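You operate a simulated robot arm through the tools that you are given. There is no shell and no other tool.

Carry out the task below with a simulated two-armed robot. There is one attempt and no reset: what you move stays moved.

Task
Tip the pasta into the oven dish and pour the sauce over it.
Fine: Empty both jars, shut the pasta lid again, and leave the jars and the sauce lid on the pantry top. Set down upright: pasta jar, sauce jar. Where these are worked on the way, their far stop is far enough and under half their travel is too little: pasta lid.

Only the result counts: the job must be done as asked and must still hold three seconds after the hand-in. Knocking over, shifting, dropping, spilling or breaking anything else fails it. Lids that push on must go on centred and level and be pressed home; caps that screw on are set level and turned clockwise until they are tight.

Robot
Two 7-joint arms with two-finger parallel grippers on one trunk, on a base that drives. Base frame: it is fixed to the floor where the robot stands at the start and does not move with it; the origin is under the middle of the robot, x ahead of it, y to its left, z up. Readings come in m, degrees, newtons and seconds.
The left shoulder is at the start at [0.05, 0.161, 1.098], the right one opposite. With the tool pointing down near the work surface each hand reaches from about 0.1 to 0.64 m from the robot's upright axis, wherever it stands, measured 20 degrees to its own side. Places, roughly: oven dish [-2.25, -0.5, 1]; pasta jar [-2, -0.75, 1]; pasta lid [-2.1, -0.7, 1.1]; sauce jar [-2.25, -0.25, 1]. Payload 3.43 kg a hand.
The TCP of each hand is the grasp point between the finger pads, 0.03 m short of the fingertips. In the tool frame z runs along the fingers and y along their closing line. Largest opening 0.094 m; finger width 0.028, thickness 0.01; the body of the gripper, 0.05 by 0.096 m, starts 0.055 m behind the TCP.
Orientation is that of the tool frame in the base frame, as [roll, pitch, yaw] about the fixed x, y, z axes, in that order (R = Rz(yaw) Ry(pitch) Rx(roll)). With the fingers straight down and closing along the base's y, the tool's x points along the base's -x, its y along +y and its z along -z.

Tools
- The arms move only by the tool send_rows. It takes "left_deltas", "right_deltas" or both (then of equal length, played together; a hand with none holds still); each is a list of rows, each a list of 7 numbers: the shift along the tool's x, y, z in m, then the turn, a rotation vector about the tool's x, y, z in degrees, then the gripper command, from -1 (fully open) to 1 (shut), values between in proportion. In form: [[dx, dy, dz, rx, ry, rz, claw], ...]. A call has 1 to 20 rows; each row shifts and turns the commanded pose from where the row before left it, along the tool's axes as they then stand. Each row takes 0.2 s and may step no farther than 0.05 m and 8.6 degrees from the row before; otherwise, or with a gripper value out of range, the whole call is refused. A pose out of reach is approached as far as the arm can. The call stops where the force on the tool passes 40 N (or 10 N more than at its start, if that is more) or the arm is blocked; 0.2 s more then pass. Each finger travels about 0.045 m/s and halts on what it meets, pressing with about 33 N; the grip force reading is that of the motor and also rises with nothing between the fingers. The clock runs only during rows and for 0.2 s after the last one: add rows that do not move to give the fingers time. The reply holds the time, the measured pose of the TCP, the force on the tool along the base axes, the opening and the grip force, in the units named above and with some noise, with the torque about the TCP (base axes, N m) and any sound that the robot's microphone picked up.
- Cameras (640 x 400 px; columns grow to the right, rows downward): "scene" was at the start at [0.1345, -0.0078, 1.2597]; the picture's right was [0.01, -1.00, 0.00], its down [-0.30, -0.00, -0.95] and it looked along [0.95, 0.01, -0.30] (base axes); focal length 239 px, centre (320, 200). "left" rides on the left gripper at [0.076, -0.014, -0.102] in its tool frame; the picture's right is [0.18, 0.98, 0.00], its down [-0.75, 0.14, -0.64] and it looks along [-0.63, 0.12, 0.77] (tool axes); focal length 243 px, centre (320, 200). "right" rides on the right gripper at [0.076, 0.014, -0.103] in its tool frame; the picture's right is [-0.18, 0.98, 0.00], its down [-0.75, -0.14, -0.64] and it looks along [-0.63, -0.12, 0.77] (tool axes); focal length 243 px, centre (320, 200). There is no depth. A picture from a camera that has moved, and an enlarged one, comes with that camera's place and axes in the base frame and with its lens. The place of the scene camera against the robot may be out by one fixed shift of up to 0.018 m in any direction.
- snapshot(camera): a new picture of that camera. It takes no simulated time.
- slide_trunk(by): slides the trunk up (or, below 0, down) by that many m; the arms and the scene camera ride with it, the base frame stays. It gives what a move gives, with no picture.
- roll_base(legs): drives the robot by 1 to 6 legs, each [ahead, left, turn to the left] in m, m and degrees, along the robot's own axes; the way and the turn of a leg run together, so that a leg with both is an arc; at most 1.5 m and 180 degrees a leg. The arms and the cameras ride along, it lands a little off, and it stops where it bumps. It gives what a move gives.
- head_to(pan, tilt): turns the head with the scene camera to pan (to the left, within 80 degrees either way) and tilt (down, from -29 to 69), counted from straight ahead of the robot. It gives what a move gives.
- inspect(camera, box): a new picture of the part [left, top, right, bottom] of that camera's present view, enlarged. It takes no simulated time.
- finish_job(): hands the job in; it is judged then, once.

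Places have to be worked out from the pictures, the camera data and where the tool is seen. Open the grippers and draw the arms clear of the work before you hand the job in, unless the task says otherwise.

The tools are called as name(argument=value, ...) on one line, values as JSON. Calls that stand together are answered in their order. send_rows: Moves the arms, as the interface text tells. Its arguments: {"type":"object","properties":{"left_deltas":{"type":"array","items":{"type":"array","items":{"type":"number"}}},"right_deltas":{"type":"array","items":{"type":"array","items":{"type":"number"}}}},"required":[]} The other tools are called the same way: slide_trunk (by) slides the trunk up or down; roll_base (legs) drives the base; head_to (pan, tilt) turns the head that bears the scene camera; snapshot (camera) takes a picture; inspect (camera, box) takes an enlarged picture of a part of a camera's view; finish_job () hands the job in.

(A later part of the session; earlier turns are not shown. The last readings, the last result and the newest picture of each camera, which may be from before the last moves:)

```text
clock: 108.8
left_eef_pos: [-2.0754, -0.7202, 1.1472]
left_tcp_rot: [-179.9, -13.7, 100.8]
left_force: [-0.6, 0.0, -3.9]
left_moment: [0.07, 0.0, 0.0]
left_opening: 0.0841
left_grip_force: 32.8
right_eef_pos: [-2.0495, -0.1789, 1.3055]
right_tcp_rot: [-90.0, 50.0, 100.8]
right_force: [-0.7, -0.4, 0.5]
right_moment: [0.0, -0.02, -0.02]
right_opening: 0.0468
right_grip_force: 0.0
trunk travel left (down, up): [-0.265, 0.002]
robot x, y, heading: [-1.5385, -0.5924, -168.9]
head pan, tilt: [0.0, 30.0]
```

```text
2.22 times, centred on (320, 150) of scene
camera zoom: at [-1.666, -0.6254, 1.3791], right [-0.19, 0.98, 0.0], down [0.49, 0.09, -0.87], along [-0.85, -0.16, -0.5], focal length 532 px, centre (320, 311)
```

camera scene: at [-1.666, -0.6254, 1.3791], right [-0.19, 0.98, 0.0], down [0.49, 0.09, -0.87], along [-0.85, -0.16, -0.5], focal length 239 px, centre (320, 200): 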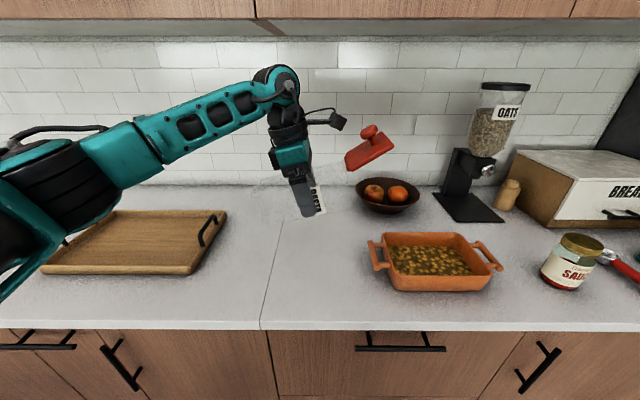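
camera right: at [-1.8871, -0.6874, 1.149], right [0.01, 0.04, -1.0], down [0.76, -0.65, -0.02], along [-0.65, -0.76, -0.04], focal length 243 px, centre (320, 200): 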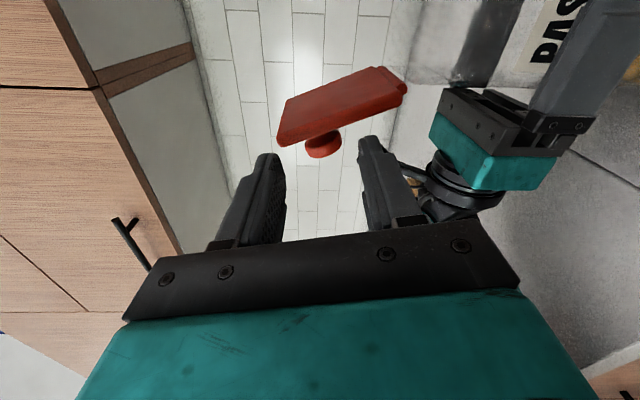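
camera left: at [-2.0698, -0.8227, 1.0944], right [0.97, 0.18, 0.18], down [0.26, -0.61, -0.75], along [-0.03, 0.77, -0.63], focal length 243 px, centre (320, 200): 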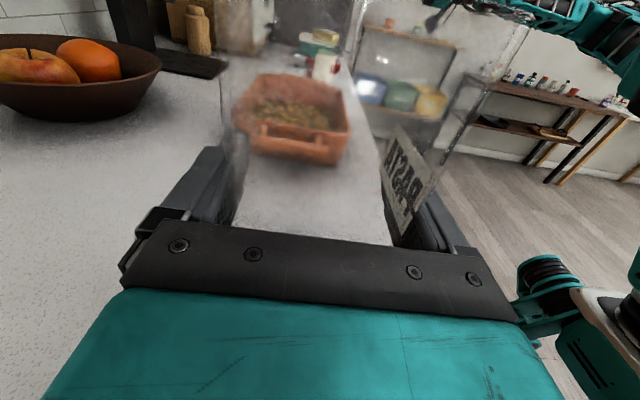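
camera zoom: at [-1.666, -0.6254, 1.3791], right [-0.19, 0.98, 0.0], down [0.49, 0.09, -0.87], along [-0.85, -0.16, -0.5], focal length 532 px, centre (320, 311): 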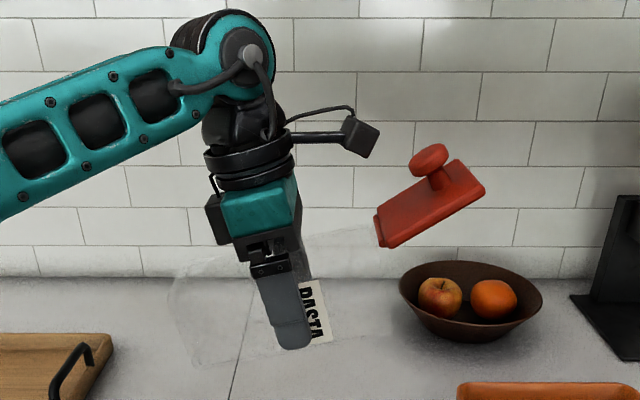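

The knob is about 0.107 right of and 0.119 above the left TCP. I bring the open right hand left to just in front of it (still ~0.12 m short fore-aft).

send_rows(right_deltas=[[-0.02385, 0.03474, 0, 0, 0, 0, -1], [-0.02385, 0.03474, 0, 0, 0, 0, -1], [-0.02385, 0.03474, 0, 0, 0, 0, -1], [-0.02385, 0.03474, 0, 0, 0, 0, -1], [-0.02385, 0.03474, 0, 0, 0, 0, -1], [-0.02385, 0.03474, 0, 0, 0, 0, -1], [-0.02385, 0.03474, 0, 0, 0, 0, -1], [-0.02385, 0.03474, 0, 0, 0, 0, -1], [-0.02385, 0.03474, 0, 0, 0, 0, -1], [-0.02385, 0.03474, 0, 0, 0, 0, -1], [0, 0, 0, 0, 0, 0, -1]])

snapshot(camera="right")

snapshot(camera="scene")

```text
clock: 111.2
left_eef_pos: [-2.0768, -0.7202, 1.1487]
left_tcp_rot: [-180.0, -13.7, 100.7]
left_force: [-0.3, -0.4, -4.1]
left_moment: [0.05, 0.01, 0.02]
left_opening: 0.0843
left_grip_force: 32.6
right_eef_pos: [-2.0009, -0.5575, 1.2874]
right_tcp_rot: [-90.9, 52.8, 105.3]
right_force: [-0.6, -0.4, 0.2]
right_moment: [-0.02, -0.04, 0.0]
right_opening: 0.0942
right_grip_force: 0.1
right hand out of reach, approached as far as the arm can: row 4, 5, 6, 7, 8
trunk travel left (down, up): [-0.265, 0.002]
robot x, y, heading: [-1.5335, -0.592, -169.0]
head pan, tilt: [0.0, 30.0]
```

```text
taken
camera right: at [-1.9107, -0.4968, 1.219], right [0.25, -0.86, -0.45], down [0.71, -0.16, 0.69], along [-0.66, -0.49, 0.57], focal length 243 px, centre (320, 200)
```

right: 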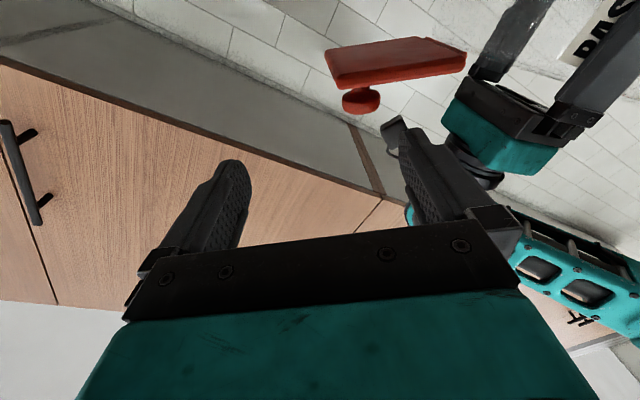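

```text
taken
camera scene: at [-1.6663, -0.6247, 1.3791], right [-0.19, 0.98, 0.0], down [0.49, 0.09, -0.87], along [-0.85, -0.16, -0.5], focal length 239 px, centre (320, 200)
```

scene: 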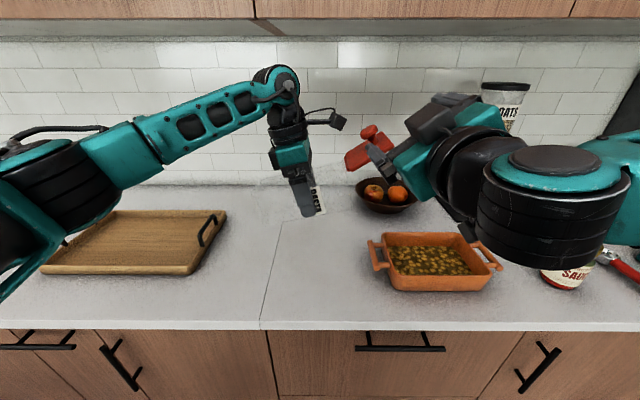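

The right hand stopped a bit short because of reach limits mid-path, but it's near. I zoom in to measure the knob and the lid's angle in its view.

inspect(camera="right", box=[300, 20, 492, 140])

```text
3.33 times, centred on (396, 80) of right
camera zoom: at [-1.9107, -0.4968, 1.219], right [0.25, -0.86, -0.45], down [0.71, -0.16, 0.69], along [-0.66, -0.49, 0.57], focal length 809 px, centre (67, 600)
```

zoom: 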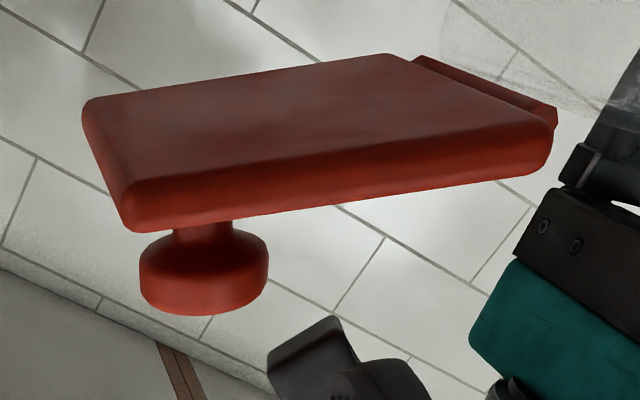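

Roll alignment is good (within ~2°); yaw is about 5° off. I correct the yaw and shift 0.042 along the tool y so the knob is centred, then check.

send_rows(right_deltas=[[0, 0.014, 0, 2.1, 1.6, 0, -1], [0, 0.014, 0, 2.1, 1.6, 0, -1], [-0.001, 0.014, 0, 0, 0, 0, -1], [0, 0, 0, 0, 0, 0, -1]])

inspect(camera="right", box=[220, 20, 460, 170])

```text
clock: 112.2
left_eef_pos: [-2.0751, -0.72, 1.1476]
left_tcp_rot: [-180.0, -13.7, 100.7]
left_force: [-0.5, 0.1, -4.6]
left_moment: [0.03, 0.04, -0.02]
left_opening: 0.0843
left_grip_force: 32.9
right_eef_pos: [-1.9935, -0.5918, 1.2645]
right_tcp_rot: [-90.9, 52.8, 99.9]
right_force: [0.1, -0.4, 0.5]
right_moment: [0.01, 0.03, 0.01]
right_opening: 0.0937
right_grip_force: 0.1
trunk travel left (down, up): [-0.265, 0.002]
robot x, y, heading: [-1.5371, -0.5927, -168.9]
head pan, tilt: [0.0, 30.0]
```

```text
2.67 times, centred on (340, 95) of right
camera zoom: at [-1.8968, -0.539, 1.1949], right [0.17, -0.88, -0.45], down [0.69, -0.22, 0.69], along [-0.71, -0.43, 0.57], focal length 647 px, centre (267, 480)
```

zoom: 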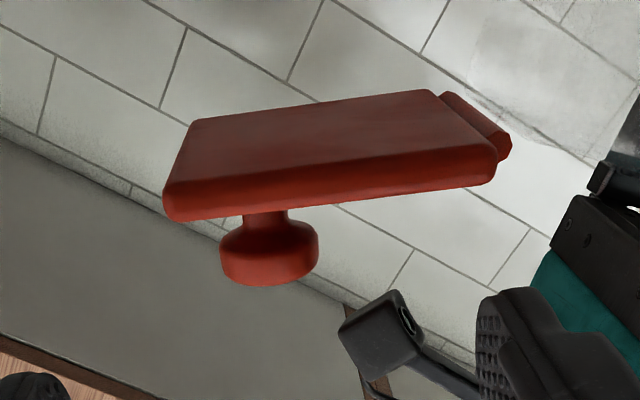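

The knob is now centred in the tool frame and 0.104 ahead. To keep clear of the left hand's camera I narrow the fingers to ~0.06, shift 3 mm toward the lid, trim the roll by 3°, and advance 0.06 first.

send_rows(right_deltas=[[0.003, 0, 0, 0, 0, 3, -0.3], [0, 0, 0, 0, 0, 0, -0.3], [0, 0, 0.02, 0, 0, 0, -0.3], [0, 0, 0.02, 0, 0, 0, -0.3], [0, 0, 0.02, 0, 0, 0, -0.3], [0, 0, 0, 0, 0, 0, -0.3]])

snapshot(camera="right")

```text
clock: 113.6
left_eef_pos: [-2.0755, -0.7205, 1.1495]
left_tcp_rot: [-180.0, -13.8, 100.8]
left_force: [0.0, 0.1, -4.7]
left_moment: [0.05, 0.0, -0.02]
left_opening: 0.0844
left_grip_force: 32.6
right_eef_pos: [-2.0523, -0.6014, 1.2622]
right_tcp_rot: [-90.9, 55.9, 99.9]
right_force: [-0.4, -0.6, -0.7]
right_moment: [0.0, 0.01, -0.04]
right_opening: 0.0611
right_grip_force: 0.1
trunk travel left (down, up): [-0.265, 0.002]
robot x, y, heading: [-1.5403, -0.5953, -169.4]
head pan, tilt: [0.0, 30.0]
```

```text
taken
camera right: at [-1.9555, -0.5526, 1.1909], right [0.17, -0.9, -0.4], down [0.68, -0.18, 0.71], along [-0.71, -0.4, 0.58], focal length 243 px, centre (320, 200)
```

right: 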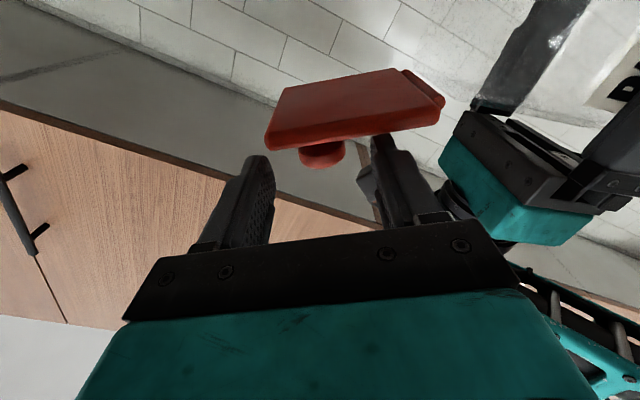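

Knob is centred between the fingertips. I advance the last 0.033 and close on it.

send_rows(right_deltas=[[0, 0, 0.017, 0, 0, 0, -0.3], [0, 0, 0.016, 0, 0, 0, -0.3], [0, 0, 0, 0, 0, 0, -0.3], [0, 0, 0, 0, 0, 0, 0.2], [0, 0, 0, 0, 0, 0, 1], [0, 0, 0, 0, 0, 0, 1], [0, 0, 0, 0, 0, 0, 1]])

inspect(camera="right", box=[200, 60, 520, 260])

```text
clock: 115.2
left_eef_pos: [-2.0756, -0.7222, 1.1479]
left_tcp_rot: [180.0, -13.7, 100.7]
left_force: [-1.0, 1.7, -2.7]
left_moment: [0.03, 0.08, 0.01]
left_opening: 0.0841
left_grip_force: 32.5
right_eef_pos: [-2.0853, -0.608, 1.2615]
right_tcp_rot: [-91.0, 55.7, 99.8]
right_force: [-0.1, -2.4, -0.3]
right_moment: [-0.07, -0.08, -0.04]
right_opening: 0.0308
right_grip_force: 33.2
trunk travel left (down, up): [-0.265, 0.002]
robot x, y, heading: [-1.5374, -0.5925, -169.0]
head pan, tilt: [0.0, 30.0]
```

```text
2.00 times, centred on (360, 160) of right
camera zoom: at [-1.9881, -0.5589, 1.1903], right [0.17, -0.9, -0.4], down [0.68, -0.18, 0.71], along [-0.71, -0.4, 0.58], focal length 485 px, centre (240, 280)
```

zoom: 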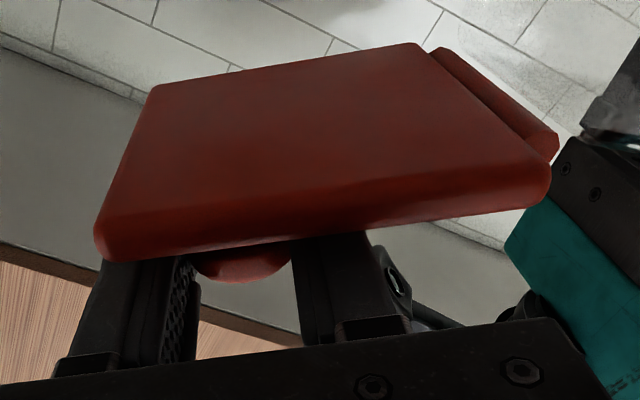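

The knob is gripped. I now swing the lid shut: roll clockwise about the hinge, first 40°.

send_rows(right_deltas=[[0.00892, -0.00357, 0, 0, 0, 8, 1], [0.00892, -0.00357, 0, 0, 0, 8, 1], [0.00892, -0.00357, 0, 0, 0, 8, 1], [0.00892, -0.00357, 0, 0, 0, 8, 1], [0.00892, -0.00357, 0, 0, 0, 8, 1], [0, 0, 0, 0, 0, 0, 1]])

snapshot(camera="right")

snapshot(camera="scene")

```text
clock: 116.6
left_eef_pos: [-2.0744, -0.7183, 1.1488]
left_tcp_rot: [-180.0, -13.9, 100.6]
left_force: [-1.2, 20.5, -0.1]
left_moment: [-0.68, -0.66, -0.17]
left_opening: 0.0843
left_grip_force: 33.0
right_eef_pos: [-2.0905, -0.5779, 1.2249]
right_tcp_rot: [95.2, 84.2, -73.8]
right_force: [2.3, -20.8, -0.2]
right_moment: [-0.29, 0.53, 0.14]
right_opening: 0.0309
right_grip_force: 33.0
trunk travel left (down, up): [-0.265, 0.002]
robot x, y, heading: [-1.5394, -0.5918, -169.3]
head pan, tilt: [0.0, 30.0]
```

```text
taken
camera right: at [-1.9826, -0.581, 1.151], right [0.18, -0.94, 0.28], down [0.58, 0.33, 0.74], along [-0.79, 0.03, 0.61], focal length 243 px, centre (320, 200)
```

right: 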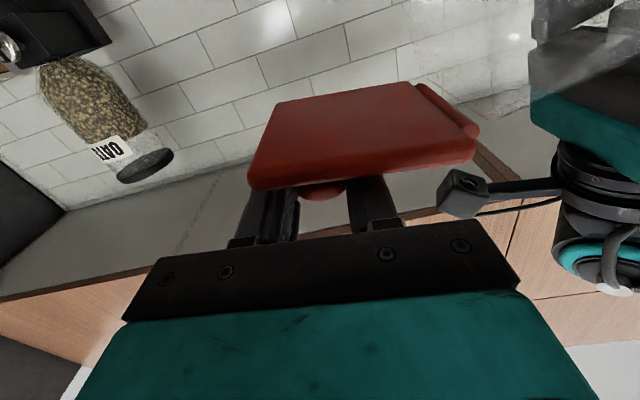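

```text
taken
camera scene: at [-1.666, -0.625, 1.3791], right [-0.19, 0.98, 0.0], down [0.49, 0.09, -0.87], along [-0.85, -0.16, -0.5], focal length 239 px, centre (320, 200)
```

scene: 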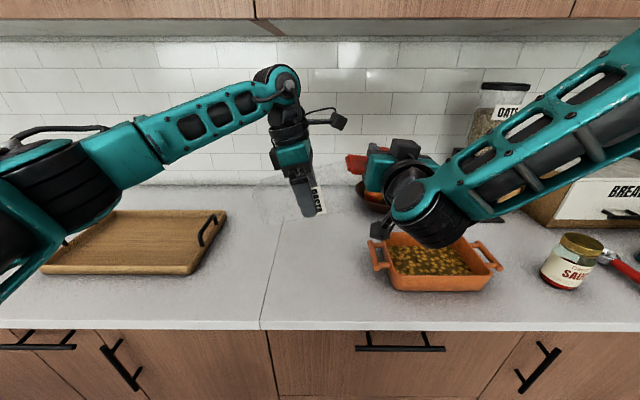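

The lid follows, but ~20 N sideways has built up: my arc is slightly too wide. I ease the hand 3 mm to the left and check the force.

send_rows(right_deltas=[[0.0003, 0.003, 0, 0, 0, 0, 1], [0, 0, 0, 0, 0, 0, 1]])

```text
clock: 117.2
left_eef_pos: [-2.0748, -0.7206, 1.1481]
left_tcp_rot: [180.0, -13.6, 100.6]
left_force: [0.3, 15.0, -1.1]
left_moment: [-0.61, 0.12, -0.53]
left_opening: 0.0842
left_grip_force: 33.2
right_eef_pos: [-2.0895, -0.5793, 1.2242]
right_tcp_rot: [95.9, 84.2, -73.4]
right_force: [-1.4, -15.6, 0.4]
right_moment: [-0.12, -0.08, 0.17]
right_opening: 0.0309
right_grip_force: 33.3
trunk travel left (down, up): [-0.265, 0.002]
robot x, y, heading: [-1.5376, -0.5915, -169.5]
head pan, tilt: [0.0, 30.0]
```

Stiffness is about 1.7 N/mm, so I ease 6 mm more to the left and then continue with three 8° steps.

send_rows(right_deltas=[[0.0006, 0.006, 0, 0, 0, 0, 1], [0.0088, -0.0035, 0, 0, 0, 8, 1], [0.0088, -0.0035, 0, 0, 0, 8, 1], [0.0088, -0.0035, 0, 0, 0, 8, 1], [0, 0, 0, 0, 0, 0, 1]])

snapshot(camera="right")

```text
clock: 118.4
left_eef_pos: [-2.0764, -0.7231, 1.1474]
left_tcp_rot: [179.9, -13.5, 101.0]
left_force: [9.3, -17.0, -5.2]
left_moment: [1.04, 0.3, -0.77]
left_opening: 0.0847
left_grip_force: 33.3
right_eef_pos: [-2.0875, -0.5825, 1.2005]
right_tcp_rot: [91.1, 60.1, -79.0]
right_force: [-10.1, 16.7, 0.4]
right_moment: [-0.23, 0.19, -0.29]
right_opening: 0.031
right_grip_force: 33.0
right hand out of reach, approached as far as the arm can: row 4
trunk travel left (down, up): [-0.265, 0.002]
robot x, y, heading: [-1.5383, -0.5885, -169.4]
head pan, tilt: [0.0, 30.0]
```

```text
taken
camera right: at [-1.9769, -0.6156, 1.1412], right [0.13, -0.75, 0.65], down [0.54, 0.6, 0.59], along [-0.83, 0.28, 0.48], focal length 243 px, centre (320, 200)
```

right: 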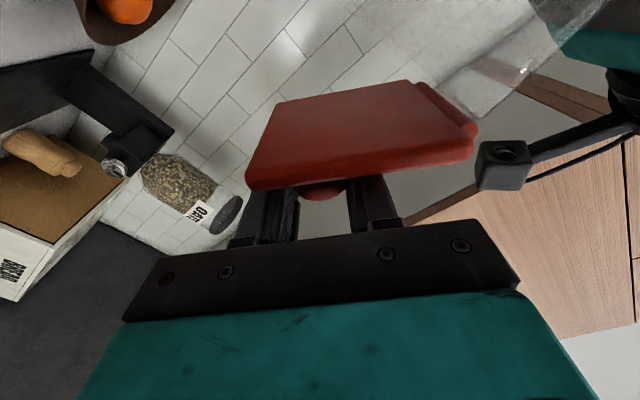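

The right arm is near a joint limit here. I first relieve the force (6 mm right, 3 mm forward), and will then close the remaining ~46° by tilting the jar back toward the lid with the left hand instead.

send_rows(right_deltas=[[-0.003, -0.0052, 0.003, 0, 0, 0, 1], [0, 0, 0, 0, 0, 0, 1]])

```text
clock: 119.0
left_eef_pos: [-2.0763, -0.7212, 1.1483]
left_tcp_rot: [179.9, -13.7, 100.9]
left_force: [3.9, -15.2, -5.3]
left_moment: [1.01, -0.05, 0.01]
left_opening: 0.0842
left_grip_force: 33.2
right_eef_pos: [-2.0904, -0.5847, 1.202]
right_tcp_rot: [91.5, 60.4, -78.3]
right_force: [-4.2, 15.7, 0.4]
right_moment: [-0.2, 0.22, -0.32]
right_opening: 0.0311
right_grip_force: 33.1
right hand out of reach, approached as far as the arm can: row 1
trunk travel left (down, up): [-0.265, 0.002]
robot x, y, heading: [-1.5378, -0.5916, -169.1]
head pan, tilt: [0.0, 30.0]
```

The right arm can't yield that way, so I ease the left hand instead (6 mm left), then start rotating the jar back about the hinge in 6° steps.

send_rows(left_deltas=[[-0.0058, 0, -0.0014, 0, 0, 0, 1], [0.0053, 0, 0.0089, 0, 6, 0, 1], [0.0053, 0, 0.0089, 0, 6, 0, 1], [0, 0, 0, 0, 0, 0, 1]])

snapshot(camera="right")

snapshot(camera="scene")

```text
clock: 120.0
left_eef_pos: [-2.0786, -0.7098, 1.1341]
left_tcp_rot: [-179.9, -25.9, 100.5]
left_force: [-7.6, 13.4, -4.8]
left_moment: [-0.94, -0.52, 0.35]
left_opening: 0.0841
left_grip_force: 32.7
right_eef_pos: [-2.0885, -0.587, 1.2014]
right_tcp_rot: [91.6, 60.3, -77.7]
right_force: [7.9, -13.1, -0.7]
right_moment: [0.04, -0.02, 0.49]
right_opening: 0.0308
right_grip_force: 32.8
trunk travel left (down, up): [-0.265, 0.002]
robot x, y, heading: [-1.5398, -0.5894, -169.3]
head pan, tilt: [0.0, 30.0]
```

```text
taken
camera right: at [-1.9761, -0.6171, 1.1432], right [0.13, -0.75, 0.65], down [0.53, 0.61, 0.59], along [-0.84, 0.26, 0.48], focal length 243 px, centre (320, 200)
```

right: 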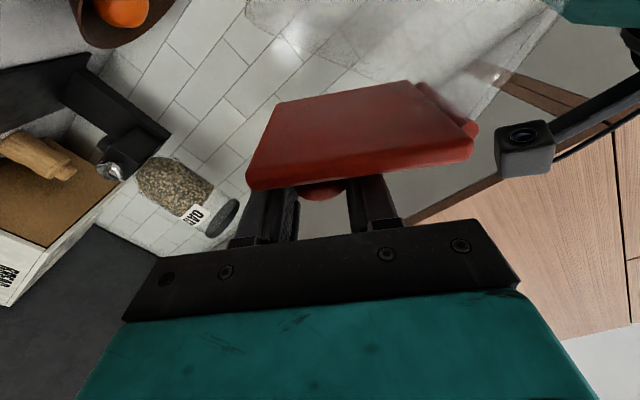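

```text
taken
camera scene: at [-1.6659, -0.625, 1.3791], right [-0.19, 0.98, 0.0], down [0.49, 0.09, -0.87], along [-0.85, -0.16, -0.5], focal length 239 px, centre (320, 200)
```

scene: 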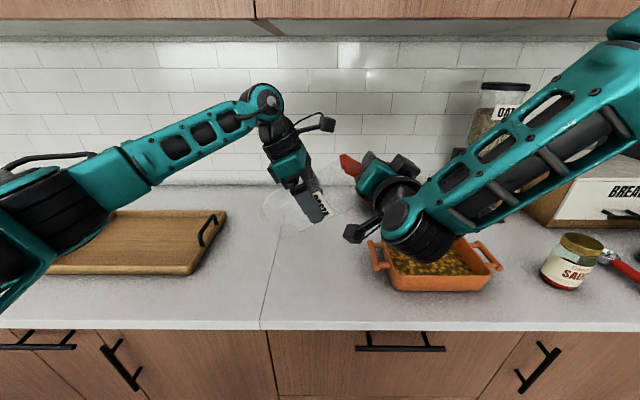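

Tilt now 64°, lid about 34° open; the forces flip with slip of the knob in the grip, so they're just friction. I continue rotating the jar back another 18°.

send_rows(left_deltas=[[0.0053, 0, 0.0089, 0, 6, 0, 1], [0.0053, 0, 0.0089, 0, 6, 0, 1], [0.0053, 0, 0.0089, 0, 6, 0, 1], [0, 0, 0, 0, 0, 0, 1]])

snapshot(camera="right")

snapshot(camera="left")

```text
clock: 121.0
left_eef_pos: [-2.0836, -0.6829, 1.12]
left_tcp_rot: [-179.9, -43.8, 100.6]
left_force: [-4.8, 12.6, -0.7]
left_moment: [-0.93, 0.22, -0.08]
left_opening: 0.084
left_grip_force: 32.7
right_eef_pos: [-2.0892, -0.5835, 1.2014]
right_tcp_rot: [91.6, 60.3, -78.2]
right_force: [4.4, -11.8, -0.1]
right_moment: [0.39, -0.51, 0.41]
right_opening: 0.0309
right_grip_force: 32.7
trunk travel left (down, up): [-0.265, 0.002]
robot x, y, heading: [-1.5406, -0.592, -169.3]
head pan, tilt: [0.0, 30.0]
```

```text
taken
camera right: at [-1.9776, -0.6155, 1.1429], right [0.13, -0.75, 0.65], down [0.53, 0.6, 0.59], along [-0.84, 0.27, 0.48], focal length 243 px, centre (320, 200)
```

right: 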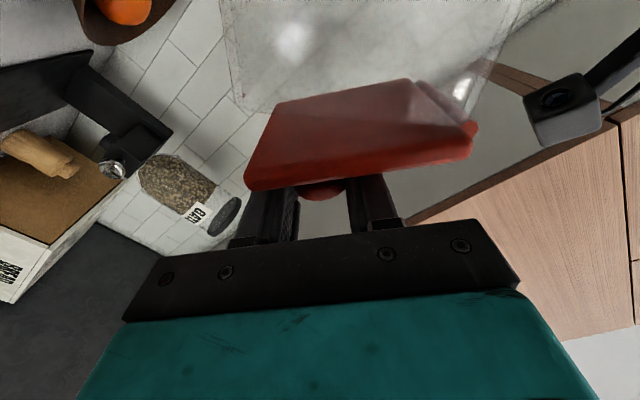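

```text
taken
camera left: at [-2.0926, -0.7015, 1.2459], right [0.94, 0.31, 0.13], down [0.32, -0.95, -0.06], along [0.1, 0.1, -0.99], focal length 243 px, centre (320, 200)
```

left: 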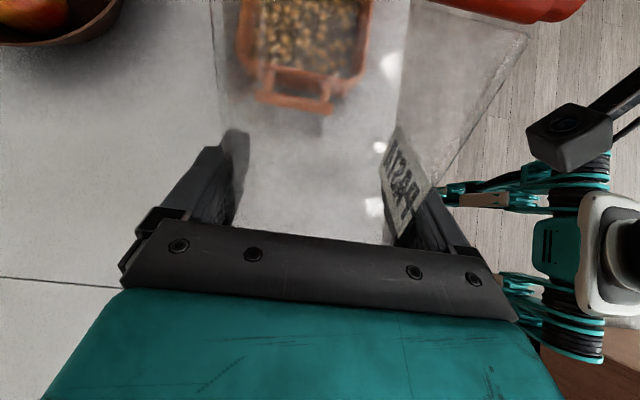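

The jar's mouth is closing onto the lid (~16° left). I continue with smaller steps.

send_rows(left_deltas=[[0.0053, 0, 0.0089, 0, 6, 0, 1], [0.0053, 0, 0.0089, 0, 6, 0, 1], [0.0027, 0, 0.0044, 0, 3, 0, 1], [0, 0, 0, 0, 0, 0, 1]])

snapshot(camera="right")

```text
clock: 122.0
left_eef_pos: [-2.0876, -0.6597, 1.1132]
left_tcp_rot: [179.9, -58.6, 100.9]
left_force: [1.3, -0.4, -1.8]
left_moment: [-0.04, 0.72, -0.4]
left_opening: 0.0844
left_grip_force: 33.1
right_eef_pos: [-2.0897, -0.583, 1.2023]
right_tcp_rot: [91.4, 60.2, -78.6]
right_force: [0.1, 0.2, -0.7]
right_moment: [0.29, -0.65, 0.36]
right_opening: 0.0309
right_grip_force: 33.2
trunk travel left (down, up): [-0.265, 0.002]
robot x, y, heading: [-1.5384, -0.5899, -169.1]
head pan, tilt: [0.0, 30.0]
```

```text
taken
camera right: at [-1.9784, -0.615, 1.1433], right [0.13, -0.75, 0.65], down [0.54, 0.6, 0.59], along [-0.83, 0.27, 0.48], focal length 243 px, centre (320, 200)
```

right: 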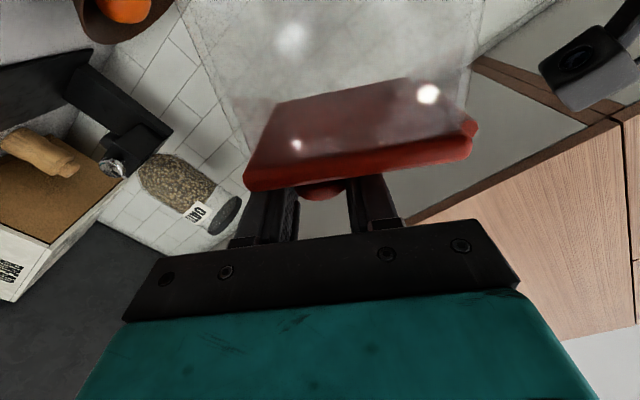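

Almost shut (≈2°), forces near zero. I add 2.5° and press the jar gently against the lid.

send_rows(left_deltas=[[0.0022, 0, 0.0037, 0, 2.5, 0, 1], [0.002, 0, 0, 0, 0, 0, 1], [0.003, 0, 0, 0, 0, 0, 1], [0.003, 0, 0, 0, 0, 0, 1], [0, 0, 0, 0, 0, 0, 1]])

inspect(camera="right", box=[200, 40, 520, 240])

```text
clock: 123.2
left_eef_pos: [-2.0886, -0.6529, 1.1193]
left_tcp_rot: [179.5, -61.0, 101.2]
left_force: [5.0, -17.3, -19.0]
left_moment: [0.33, -0.1, 0.13]
left_opening: 0.0842
left_grip_force: 33.2
right_eef_pos: [-2.0913, -0.5829, 1.2043]
right_tcp_rot: [90.6, 60.2, -79.3]
right_force: [-4.3, 17.2, 14.1]
right_moment: [0.17, 0.48, -0.41]
right_opening: 0.0309
right_grip_force: 33.1
trunk travel left (down, up): [-0.265, 0.002]
robot x, y, heading: [-1.5391, -0.5932, -169.3]
head pan, tilt: [0.0, 30.0]
```

```text
2.00 times, centred on (360, 140) of right
camera zoom: at [-1.9793, -0.6152, 1.1445], right [0.13, -0.75, 0.65], down [0.54, 0.6, 0.59], along [-0.83, 0.28, 0.48], focal length 485 px, centre (240, 320)
```

zoom: 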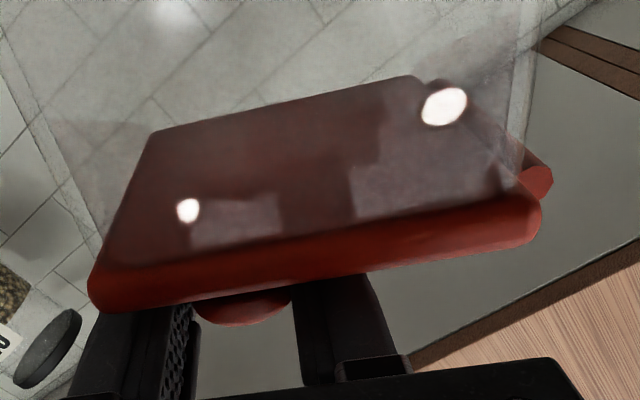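

Lid is shut against the jar (pressed with ~24 N). I back off the pressure, open the right fingers and withdraw the right hand.

send_rows(left_deltas=[[-0.003, 0, 0, 0, 0, 0, 1], [-0.003, 0, 0, 0, 0, 0, 1], [0, 0, 0, 0, 0, 0, 1], [0, 0, 0, 0, 0, 0, 1], [0, 0, 0, 0, 0, 0, 1], [0, 0, 0, 0, 0, 0, 1], [0, 0, 0, 0, 0, 0, 1], [0, 0, 0, 0, 0, 0, 1], [0, 0, 0, 0, 0, 0, 1]], right_deltas=[[0, 0, 0, 0, 0, 0, 1], [0, 0, 0, 0, 0, 0, 1], [0, 0, 0, 0, 0, 0, 0], [0, 0, 0, 0, 0, 0, -0.3], [0, 0, 0, 0, 0, 0, -0.3], [0, 0, -0.02, 0, 0, 0, -0.3], [0, 0, -0.03, 0, 0, 0, -0.3], [0, 0, -0.03, 0, 0, 0, -0.3], [0, 0, 0, 0, 0, 0, -0.3]])

snapshot(camera="right")

snapshot(camera="scene")

```text
clock: 125.2
left_eef_pos: [-2.0883, -0.6532, 1.1166]
left_tcp_rot: [180.0, -61.2, 100.8]
left_force: [-0.8, 0.0, -4.0]
left_moment: [0.01, -0.03, 0.05]
left_opening: 0.084
left_grip_force: 32.7
right_eef_pos: [-2.012, -0.5686, 1.2013]
right_tcp_rot: [91.0, 60.3, -78.3]
right_force: [-0.7, 0.3, 0.2]
right_moment: [0.0, 0.0, -0.01]
right_opening: 0.0612
right_grip_force: 0.1
trunk travel left (down, up): [-0.265, 0.002]
robot x, y, heading: [-1.5384, -0.592, -169.1]
head pan, tilt: [0.0, 30.0]
```

```text
taken
camera right: at [-1.8996, -0.6, 1.143], right [0.13, -0.75, 0.65], down [0.53, 0.61, 0.59], along [-0.83, 0.27, 0.48], focal length 243 px, centre (320, 200)
```

right: 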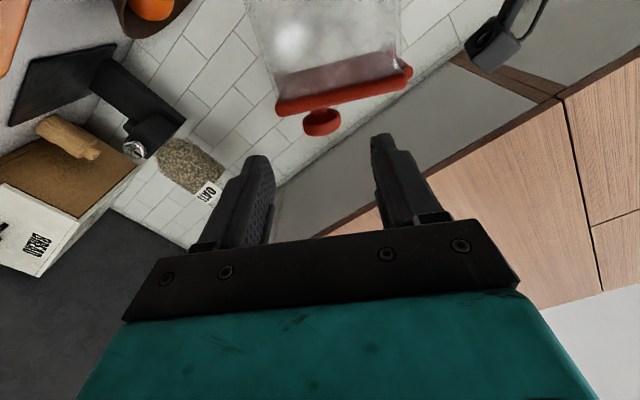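

```text
taken
camera scene: at [-1.6661, -0.6252, 1.3791], right [-0.19, 0.98, 0.0], down [0.49, 0.09, -0.87], along [-0.85, -0.16, -0.5], focal length 239 px, centre (320, 200)
```

scene: 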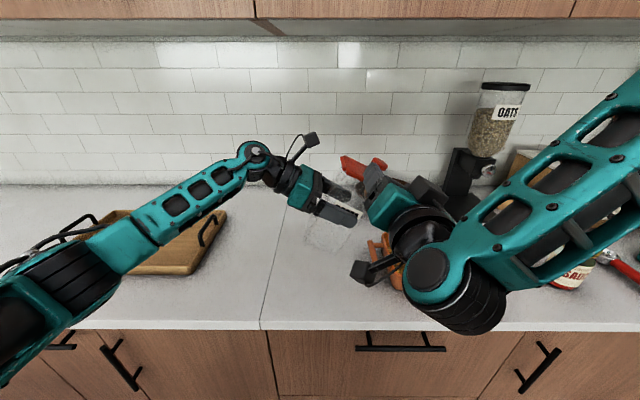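

Lid is shut and stays shut. I roll the right hand back to its natural roll and move it away to the right.

send_rows(right_deltas=[[0, 0, -0.01, 0, 0, -8, -0.3], [0, 0, -0.01, 0, 0, -8, -0.3], [0, 0, 0, 0, 0, -8, -0.3], [0, 0, 0, 0, 0, -6, -0.3], [0, -0.04, 0, 0, 0, 0, -0.3], [0, -0.04, 0, 0, 0, 0, -0.3], [0, -0.04, 0, 0, 0, 0, -0.3], [0, -0.04, 0, 0, 0, 0, -0.3], [0, -0.04, 0, 0, 0, 0, -0.3], [0, -0.04, 0, 0, 0, 0, -0.3], [0, -0.04, 0, 0, 0, 0, -0.3], [0, 0, 0, 0, 0, 0, -0.3]])

snapshot(camera="scene")

```text
clock: 127.8
left_eef_pos: [-2.0873, -0.6546, 1.1162]
left_tcp_rot: [180.0, -61.2, 100.9]
left_force: [-0.1, 0.0, -3.4]
left_moment: [0.03, 0.01, -0.02]
left_opening: 0.0843
left_grip_force: 33.1
right_eef_pos: [-2.0373, -0.3988, 1.2996]
right_tcp_rot: [-148.1, 89.4, 42.6]
right_force: [0.5, 0.0, -0.5]
right_moment: [0.01, -0.02, -0.02]
right_opening: 0.0612
right_grip_force: 0.0
right hand out of reach, approached as far as the arm can: row 5, 6, 7, 8, 9, 10
trunk travel left (down, up): [-0.265, 0.002]
robot x, y, heading: [-1.5374, -0.5925, -169.1]
head pan, tilt: [0.0, 30.0]
```

```text
taken
camera scene: at [-1.6661, -0.6257, 1.3791], right [-0.19, 0.98, 0.0], down [0.49, 0.09, -0.87], along [-0.85, -0.16, -0.5], focal length 239 px, centre (320, 200)
```

scene: 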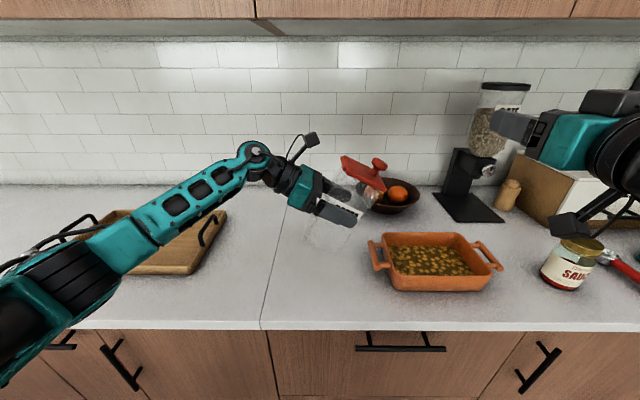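

Now I bring the jar upright again and shift it back left over its original spot.

send_rows(left_deltas=[[0, 0, 0, 0, 5.76, 0, 1], [0, 0, 0, 0, 5.76, 0, 1], [0, 0, 0, 0, 5.76, 0, 1], [0, 0, 0, 0, 5.76, 0, 1], [0, 0, 0, 0, 5.76, 0, 1], [0, 0, -0.022, 0, 0, 0, 1], [0, 0, -0.022, 0, 0, 0, 1], [0, 0, -0.022, 0, 0, 0, 1], [0, 0, 0, 0, 0, 0, 1]])

inspect(camera="scene", box=[180, 60, 400, 260])

```text
clock: 129.8
left_eef_pos: [-2.0759, -0.7203, 1.1167]
left_tcp_rot: [13.0, -90.0, -92.4]
left_force: [0.7, 0.1, -4.3]
left_moment: [-0.02, 0.02, -0.02]
left_opening: 0.0845
left_grip_force: 32.8
right_eef_pos: [-2.0367, -0.3983, 1.2993]
right_tcp_rot: [-155.9, 89.4, 34.9]
right_force: [0.3, -0.6, -0.1]
right_moment: [0.01, 0.01, 0.0]
right_opening: 0.0613
right_grip_force: 0.0
trunk travel left (down, up): [-0.265, 0.002]
robot x, y, heading: [-1.5385, -0.593, -169.0]
head pan, tilt: [0.0, 30.0]
```

```text
2.00 times, centred on (290, 160) of scene
camera zoom: at [-1.666, -0.6249, 1.3791], right [-0.19, 0.98, 0.0], down [0.49, 0.09, -0.87], along [-0.85, -0.16, -0.5], focal length 479 px, centre (380, 280)
```

zoom: 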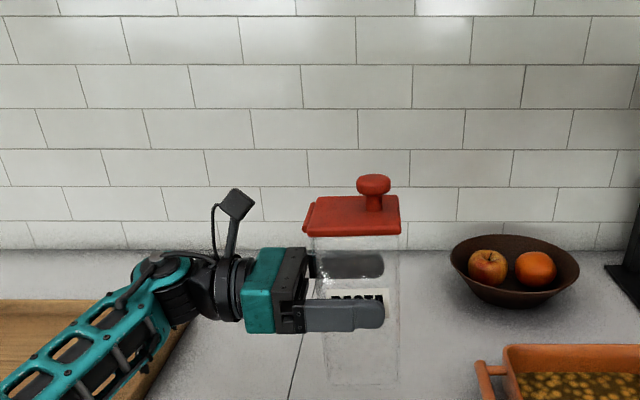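

Upright with the lid shut. The jar may have slid slightly in the grip, so I lower by trunk to leave about 2 cm, then by small arm steps until I feel contact.

slide_trunk(by=-0.085)

send_rows(left_deltas=[[-0.003, 0, 0, 0, 0, 0, 1], [-0.003, 0, 0, 0, 0, 0, 1], [-0.003, 0, 0, 0, 0, 0, 1], [0, 0, 0, 0, 0, 0, 1]])

inspect(camera="scene", box=[200, 80, 400, 260])

```text
clock: 131.0
left_eef_pos: [-2.0754, -0.7187, 1.0311]
left_tcp_rot: [-8.9, -90.0, -70.3]
left_force: [0.4, 0.1, -4.2]
left_moment: [-0.03, -0.01, 0.03]
left_opening: 0.0841
left_grip_force: 33.6
right_eef_pos: [-2.0377, -0.3986, 1.2141]
right_tcp_rot: [-153.5, 89.5, 37.3]
right_force: [-0.5, -0.2, -0.3]
right_moment: [-0.03, -0.03, -0.02]
right_opening: 0.0611
right_grip_force: 0.1
trunk travel left (down, up): [-0.18, 0.087]
robot x, y, heading: [-1.5365, -0.5904, -169.2]
head pan, tilt: [0.0, 30.0]
```

```text
clock: 132.0
left_eef_pos: [-2.0754, -0.7194, 1.0227]
left_tcp_rot: [-159.6, -90.0, 80.2]
left_force: [0.3, -0.3, -4.1]
left_moment: [-0.01, 0.01, 0.0]
left_opening: 0.084
left_grip_force: 33.0
right_eef_pos: [-2.0376, -0.3982, 1.2139]
right_tcp_rot: [-155.5, 89.4, 35.3]
right_force: [0.7, -0.9, 0.3]
right_moment: [-0.02, -0.03, 0.01]
right_opening: 0.0612
right_grip_force: 0.0
trunk travel left (down, up): [-0.18, 0.087]
robot x, y, heading: [-1.5368, -0.593, -169.3]
head pan, tilt: [0.0, 30.0]
```

```text
2.22 times, centred on (300, 170) of scene
camera zoom: at [-1.6659, -0.6252, 1.2941], right [-0.19, 0.98, 0.0], down [0.49, 0.09, -0.87], along [-0.85, -0.16, -0.5], focal length 532 px, centre (364, 267)
```

zoom: 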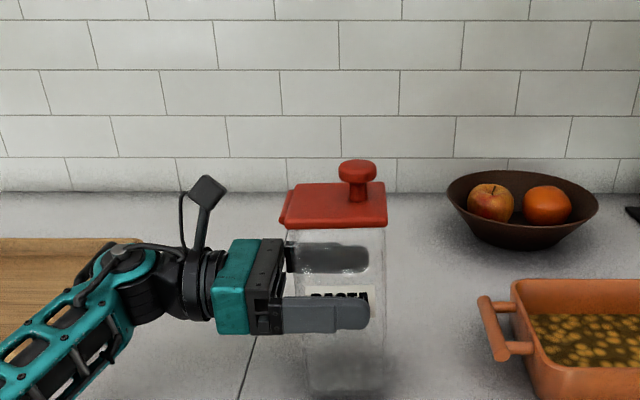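

Still hanging freely. I lower on in 2 mm steps.

send_rows(left_deltas=[[-0.002, 0, 0, 0, 0, 0, 1], [-0.002, 0, 0, 0, 0, 0, 1], [-0.002, 0, 0, 0, 0, 0, 1], [-0.002, 0, 0, 0, 0, 0, 1], [0, 0, 0, 0, 0, 0, 1]])

```text
clock: 133.2
left_eef_pos: [-2.0747, -0.7196, 1.0157]
left_tcp_rot: [-50.1, -89.7, -29.1]
left_force: [-0.4, -2.3, 4.1]
left_moment: [-0.44, 0.2, -0.03]
left_opening: 0.0844
left_grip_force: 32.5
right_eef_pos: [-2.037, -0.3982, 1.2139]
right_tcp_rot: [-152.9, 89.3, 37.9]
right_force: [0.6, 0.1, 0.1]
right_moment: [0.0, -0.01, 0.02]
right_opening: 0.0608
right_grip_force: 0.0
trunk travel left (down, up): [-0.18, 0.087]
robot x, y, heading: [-1.5402, -0.5905, -169.1]
head pan, tilt: [0.0, 30.0]
```

The jar touches down (force reversed to +4 N). I open the left gripper gently.

send_rows(left_deltas=[[0, 0, 0, 0, 0, 0, -0.85], [0, 0, 0, 0, 0, 0, -1], [0, 0, 0, 0, 0, 0, -1], [0, 0, 0, 0, 0, 0, -1]])

inspect(camera="scene", box=[200, 80, 400, 260])

snapshot(camera="left")

```text
clock: 134.2
left_eef_pos: [-2.0739, -0.7204, 1.0141]
left_tcp_rot: [-36.6, -90.0, -42.7]
left_force: [-0.9, -0.5, -0.7]
left_moment: [0.02, -0.02, -0.03]
left_opening: 0.094
left_grip_force: 0.1
right_eef_pos: [-2.0371, -0.397, 1.2138]
right_tcp_rot: [-154.1, 89.5, 36.5]
right_force: [0.1, 0.1, 0.0]
right_moment: [-0.02, 0.0, -0.02]
right_opening: 0.061
right_grip_force: 0.1
trunk travel left (down, up): [-0.18, 0.087]
robot x, y, heading: [-1.5399, -0.5929, -169.4]
head pan, tilt: [0.0, 30.0]
```

```text
2.22 times, centred on (300, 170) of scene
camera zoom: at [-1.6655, -0.6251, 1.2942], right [-0.19, 0.98, 0.0], down [0.49, 0.09, -0.87], along [-0.85, -0.16, -0.5], focal length 532 px, centre (364, 267)
```

zoom: 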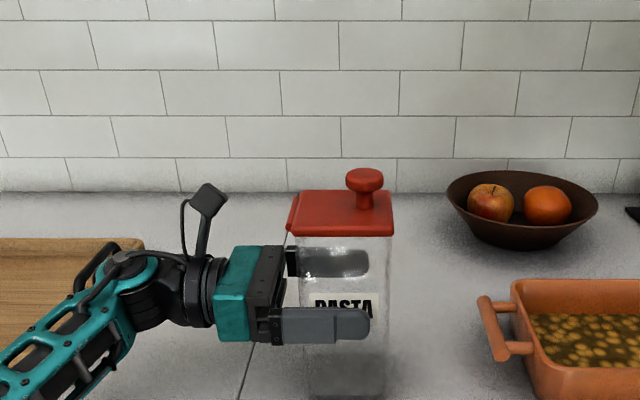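

```text
taken
camera left: at [-2.0696, -0.8226, 1.0902], right [0.97, 0.18, 0.18], down [0.26, -0.6, -0.75], along [-0.03, 0.78, -0.63], focal length 243 px, centre (320, 200)
```

left: 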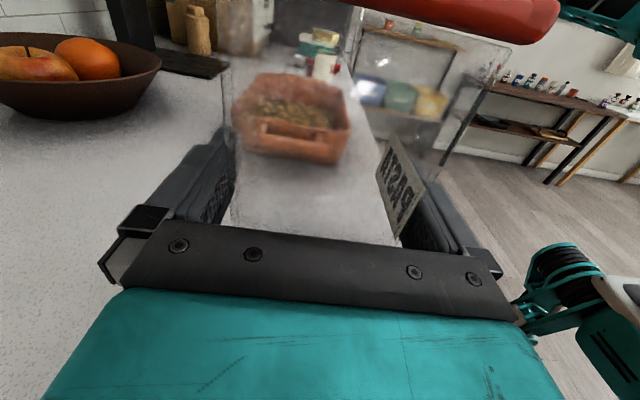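

Jar stands upright on the pantry top, lid shut. I withdraw the left hand to the left.

send_rows(left_deltas=[[0, 0, -0.02, 0, 0, 0, -1], [0, 0, -0.02, 0, 0, 0, -1], [0, 0, -0.025, 0, 0, 0, -1], [0, 0, -0.025, 0, 0, 0, -1], [0, 0, -0.01, 0, 0, 0, -1], [0, 0, 0, 0, 0, 0, -1]])

inspect(camera="scene", box=[200, 80, 400, 260])

snapshot(camera="left")

```text
clock: 135.6
left_eef_pos: [-2.0572, -0.8178, 1.0144]
left_tcp_rot: [135.6, -90.0, 145.1]
left_force: [0.1, -0.3, 0.3]
left_moment: [-0.01, 0.0, 0.01]
left_opening: 0.0938
left_grip_force: 0.0
right_eef_pos: [-2.0368, -0.3977, 1.2132]
right_tcp_rot: [-154.1, 89.3, 36.6]
right_force: [-0.1, 0.5, 0.5]
right_moment: [0.0, 0.02, -0.03]
right_opening: 0.061
right_grip_force: 0.1
trunk travel left (down, up): [-0.18, 0.087]
robot x, y, heading: [-1.5381, -0.5919, -169.2]
head pan, tilt: [0.0, 30.0]
```

```text
2.22 times, centred on (300, 170) of scene
camera zoom: at [-1.6655, -0.625, 1.2942], right [-0.19, 0.98, 0.0], down [0.49, 0.09, -0.87], along [-0.85, -0.16, -0.5], focal length 532 px, centre (364, 267)
```

zoom: 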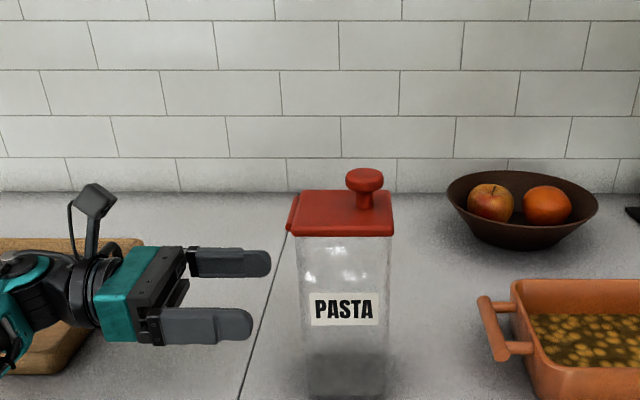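

```text
taken
camera left: at [-2.0505, -0.9211, 1.0898], right [0.97, 0.18, 0.18], down [0.26, -0.6, -0.75], along [-0.03, 0.78, -0.63], focal length 243 px, centre (320, 200)
```

left: 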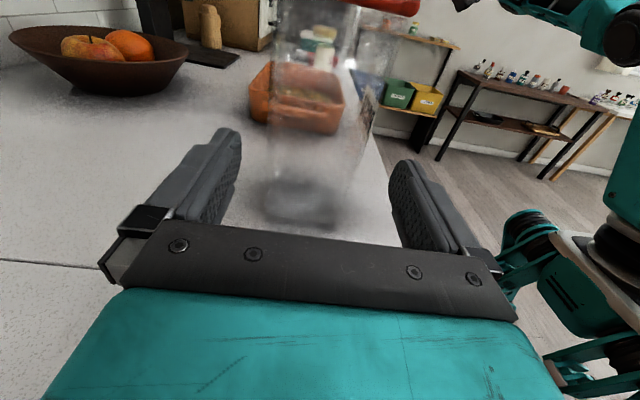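

I check that the lid is fully down.

inspect(camera="scene", box=[280, 120, 360, 200])

```text
5.00 times, centred on (320, 160) of scene
camera zoom: at [-1.6655, -0.625, 1.2942], right [-0.19, 0.98, 0.0], down [0.49, 0.09, -0.87], along [-0.85, -0.16, -0.5], focal length 1197 px, centre (320, 400)
```

zoom: 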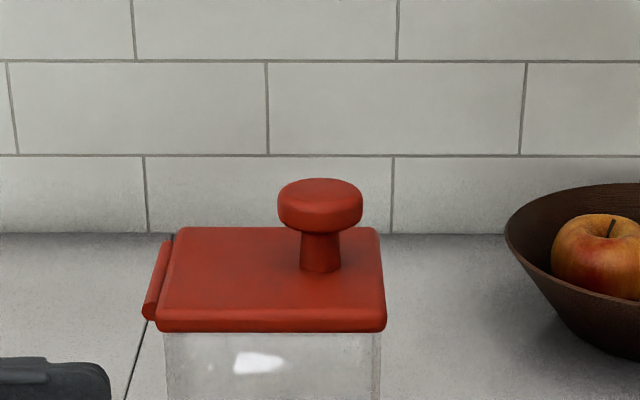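

Lid is fully down and level. Now for the sauce: first I raise and pull back the left hand so nothing is swept when driving.

send_rows(left_deltas=[[0.035, 0, 0, 0, 0, 0, -1], [0.035, 0, 0, 0, 0, 0, -1], [0.035, 0, 0, 0, 0, 0, -1], [0.035, 0, 0, 0, 0, 0, -1], [0, 0.04, 0, 0, 0, 0, -1], [0, 0.04, 0, 0, 0, 0, -1], [0, 0.04, 0, 0, 0, 0, -1], [0, 0.04, 0, 0, 0, 0, -1], [0, 0.03, 0, 0, 0, 0, -1], [0, 0, 0, 0, 0, 0, -1]], right_deltas=[[0, 0, -0.03, 0, 0, 0, -1], [0, 0, -0.03, 0, 0, 0, -1], [0, 0, 0, 0, 0, 0, -1], [0, 0, 0, 0, 0, 0, -1], [0, 0, 0, 0, 0, 0, -1], [0, 0, 0, 0, 0, 0, -1], [0, 0, 0, 0, 0, 0, -1], [0, 0, 0, 0, 0, 0, -1], [0, 0, 0, 0, 0, 0, -1], [0, 0, 0, 0, 0, 0, -1]])

snapshot(camera="scene")

```text
clock: 137.8
left_eef_pos: [-1.8698, -0.7833, 1.1552]
left_tcp_rot: [-168.7, -90.0, 89.5]
left_force: [-1.0, -0.7, -0.6]
left_moment: [-0.03, 0.04, 0.02]
left_opening: 0.0939
left_grip_force: 0.0
right_eef_pos: [-2.0256, -0.3838, 1.2273]
right_tcp_rot: [-155.0, 89.3, 35.8]
right_force: [-0.3, 0.0, -0.2]
right_moment: [-0.01, 0.02, -0.01]
right_opening: 0.0938
right_grip_force: 0.0
right hand out of reach, approached as far as the arm can: row 1, 2
trunk travel left (down, up): [-0.18, 0.087]
robot x, y, heading: [-1.5402, -0.5917, -169.3]
head pan, tilt: [0.0, 30.0]
```

```text
taken
camera scene: at [-1.6656, -0.6251, 1.2942], right [-0.19, 0.98, 0.0], down [0.49, 0.09, -0.87], along [-0.85, -0.16, -0.5], focal length 239 px, centre (320, 200)
```

scene: 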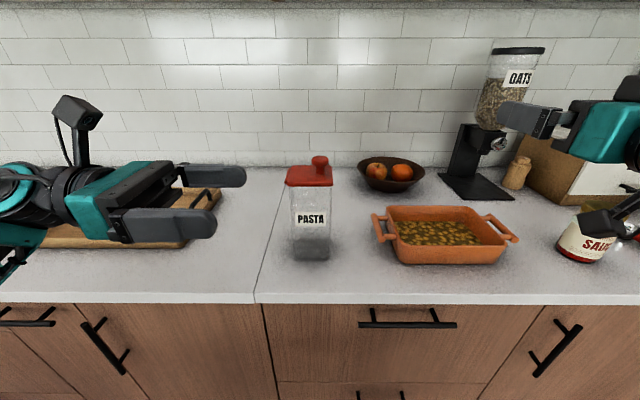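

Clear. I drive the base to the right about 0.5 m toward the sauce jar.

roll_base(legs=[[0, -0.5, 0]])

snapshot(camera="scene")

```text
clock: 142.7
left_eef_pos: [-1.9637, -0.2907, 1.1551]
left_tcp_rot: [139.8, -90.0, 140.8]
left_force: [0.0, -0.9, 1.5]
left_moment: [-0.02, 0.03, -0.02]
left_opening: 0.094
left_grip_force: 0.0
right_eef_pos: [-2.1186, 0.1084, 1.2271]
right_tcp_rot: [-155.1, 89.4, 35.5]
right_force: [0.5, 0.9, -0.1]
right_moment: [-0.01, 0.02, 0.01]
right_opening: 0.094
right_grip_force: 0.1
trunk travel left (down, up): [-0.18, 0.087]
robot x, y, heading: [-1.6335, -0.0991, -169.3]
head pan, tilt: [0.0, 30.0]
```

```text
taken
camera scene: at [-1.7593, -0.1331, 1.2942], right [-0.19, 0.98, 0.0], down [0.49, 0.09, -0.87], along [-0.85, -0.16, -0.5], focal length 239 px, centre (320, 200)
```

scene: 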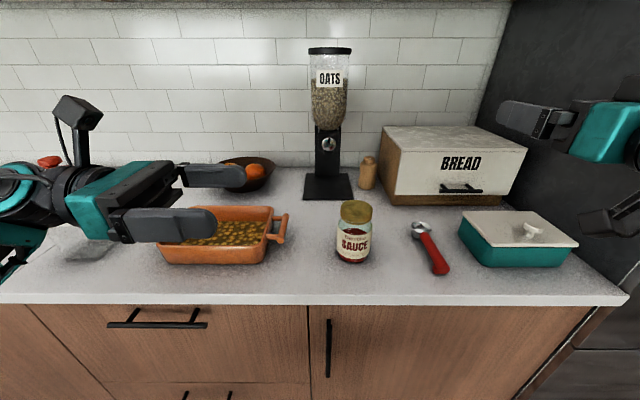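

Good view of the sauce jar now. I enlarge it for measurement.

inspect(camera="scene", box=[320, 185, 464, 285])

inspect(camera="scene", box=[322, 190, 386, 275])

```text
4.00 times, centred on (392, 235) of scene
camera zoom: at [-1.7593, -0.1331, 1.2942], right [-0.19, 0.98, 0.0], down [0.49, 0.09, -0.87], along [-0.85, -0.16, -0.5], focal length 958 px, centre (32, 60)
```

zoom: 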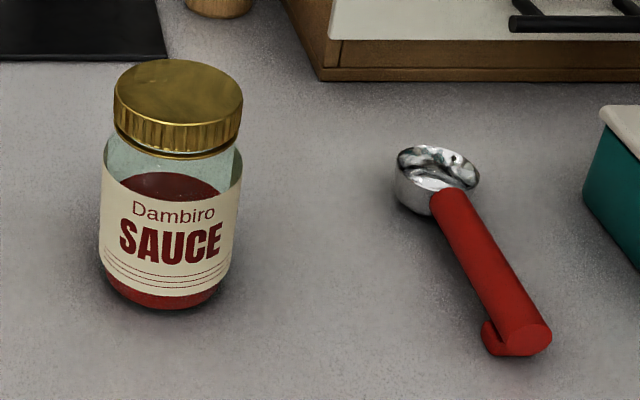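

```text
4.71 times, centred on (354, 232) of scene
camera zoom: at [-1.7593, -0.1331, 1.2942], right [-0.19, 0.98, 0.0], down [0.49, 0.09, -0.87], along [-0.85, -0.16, -0.5], focal length 1127 px, centre (160, 47)
```

zoom: 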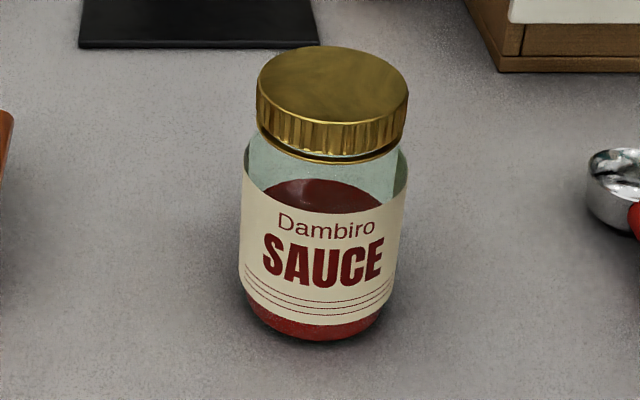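

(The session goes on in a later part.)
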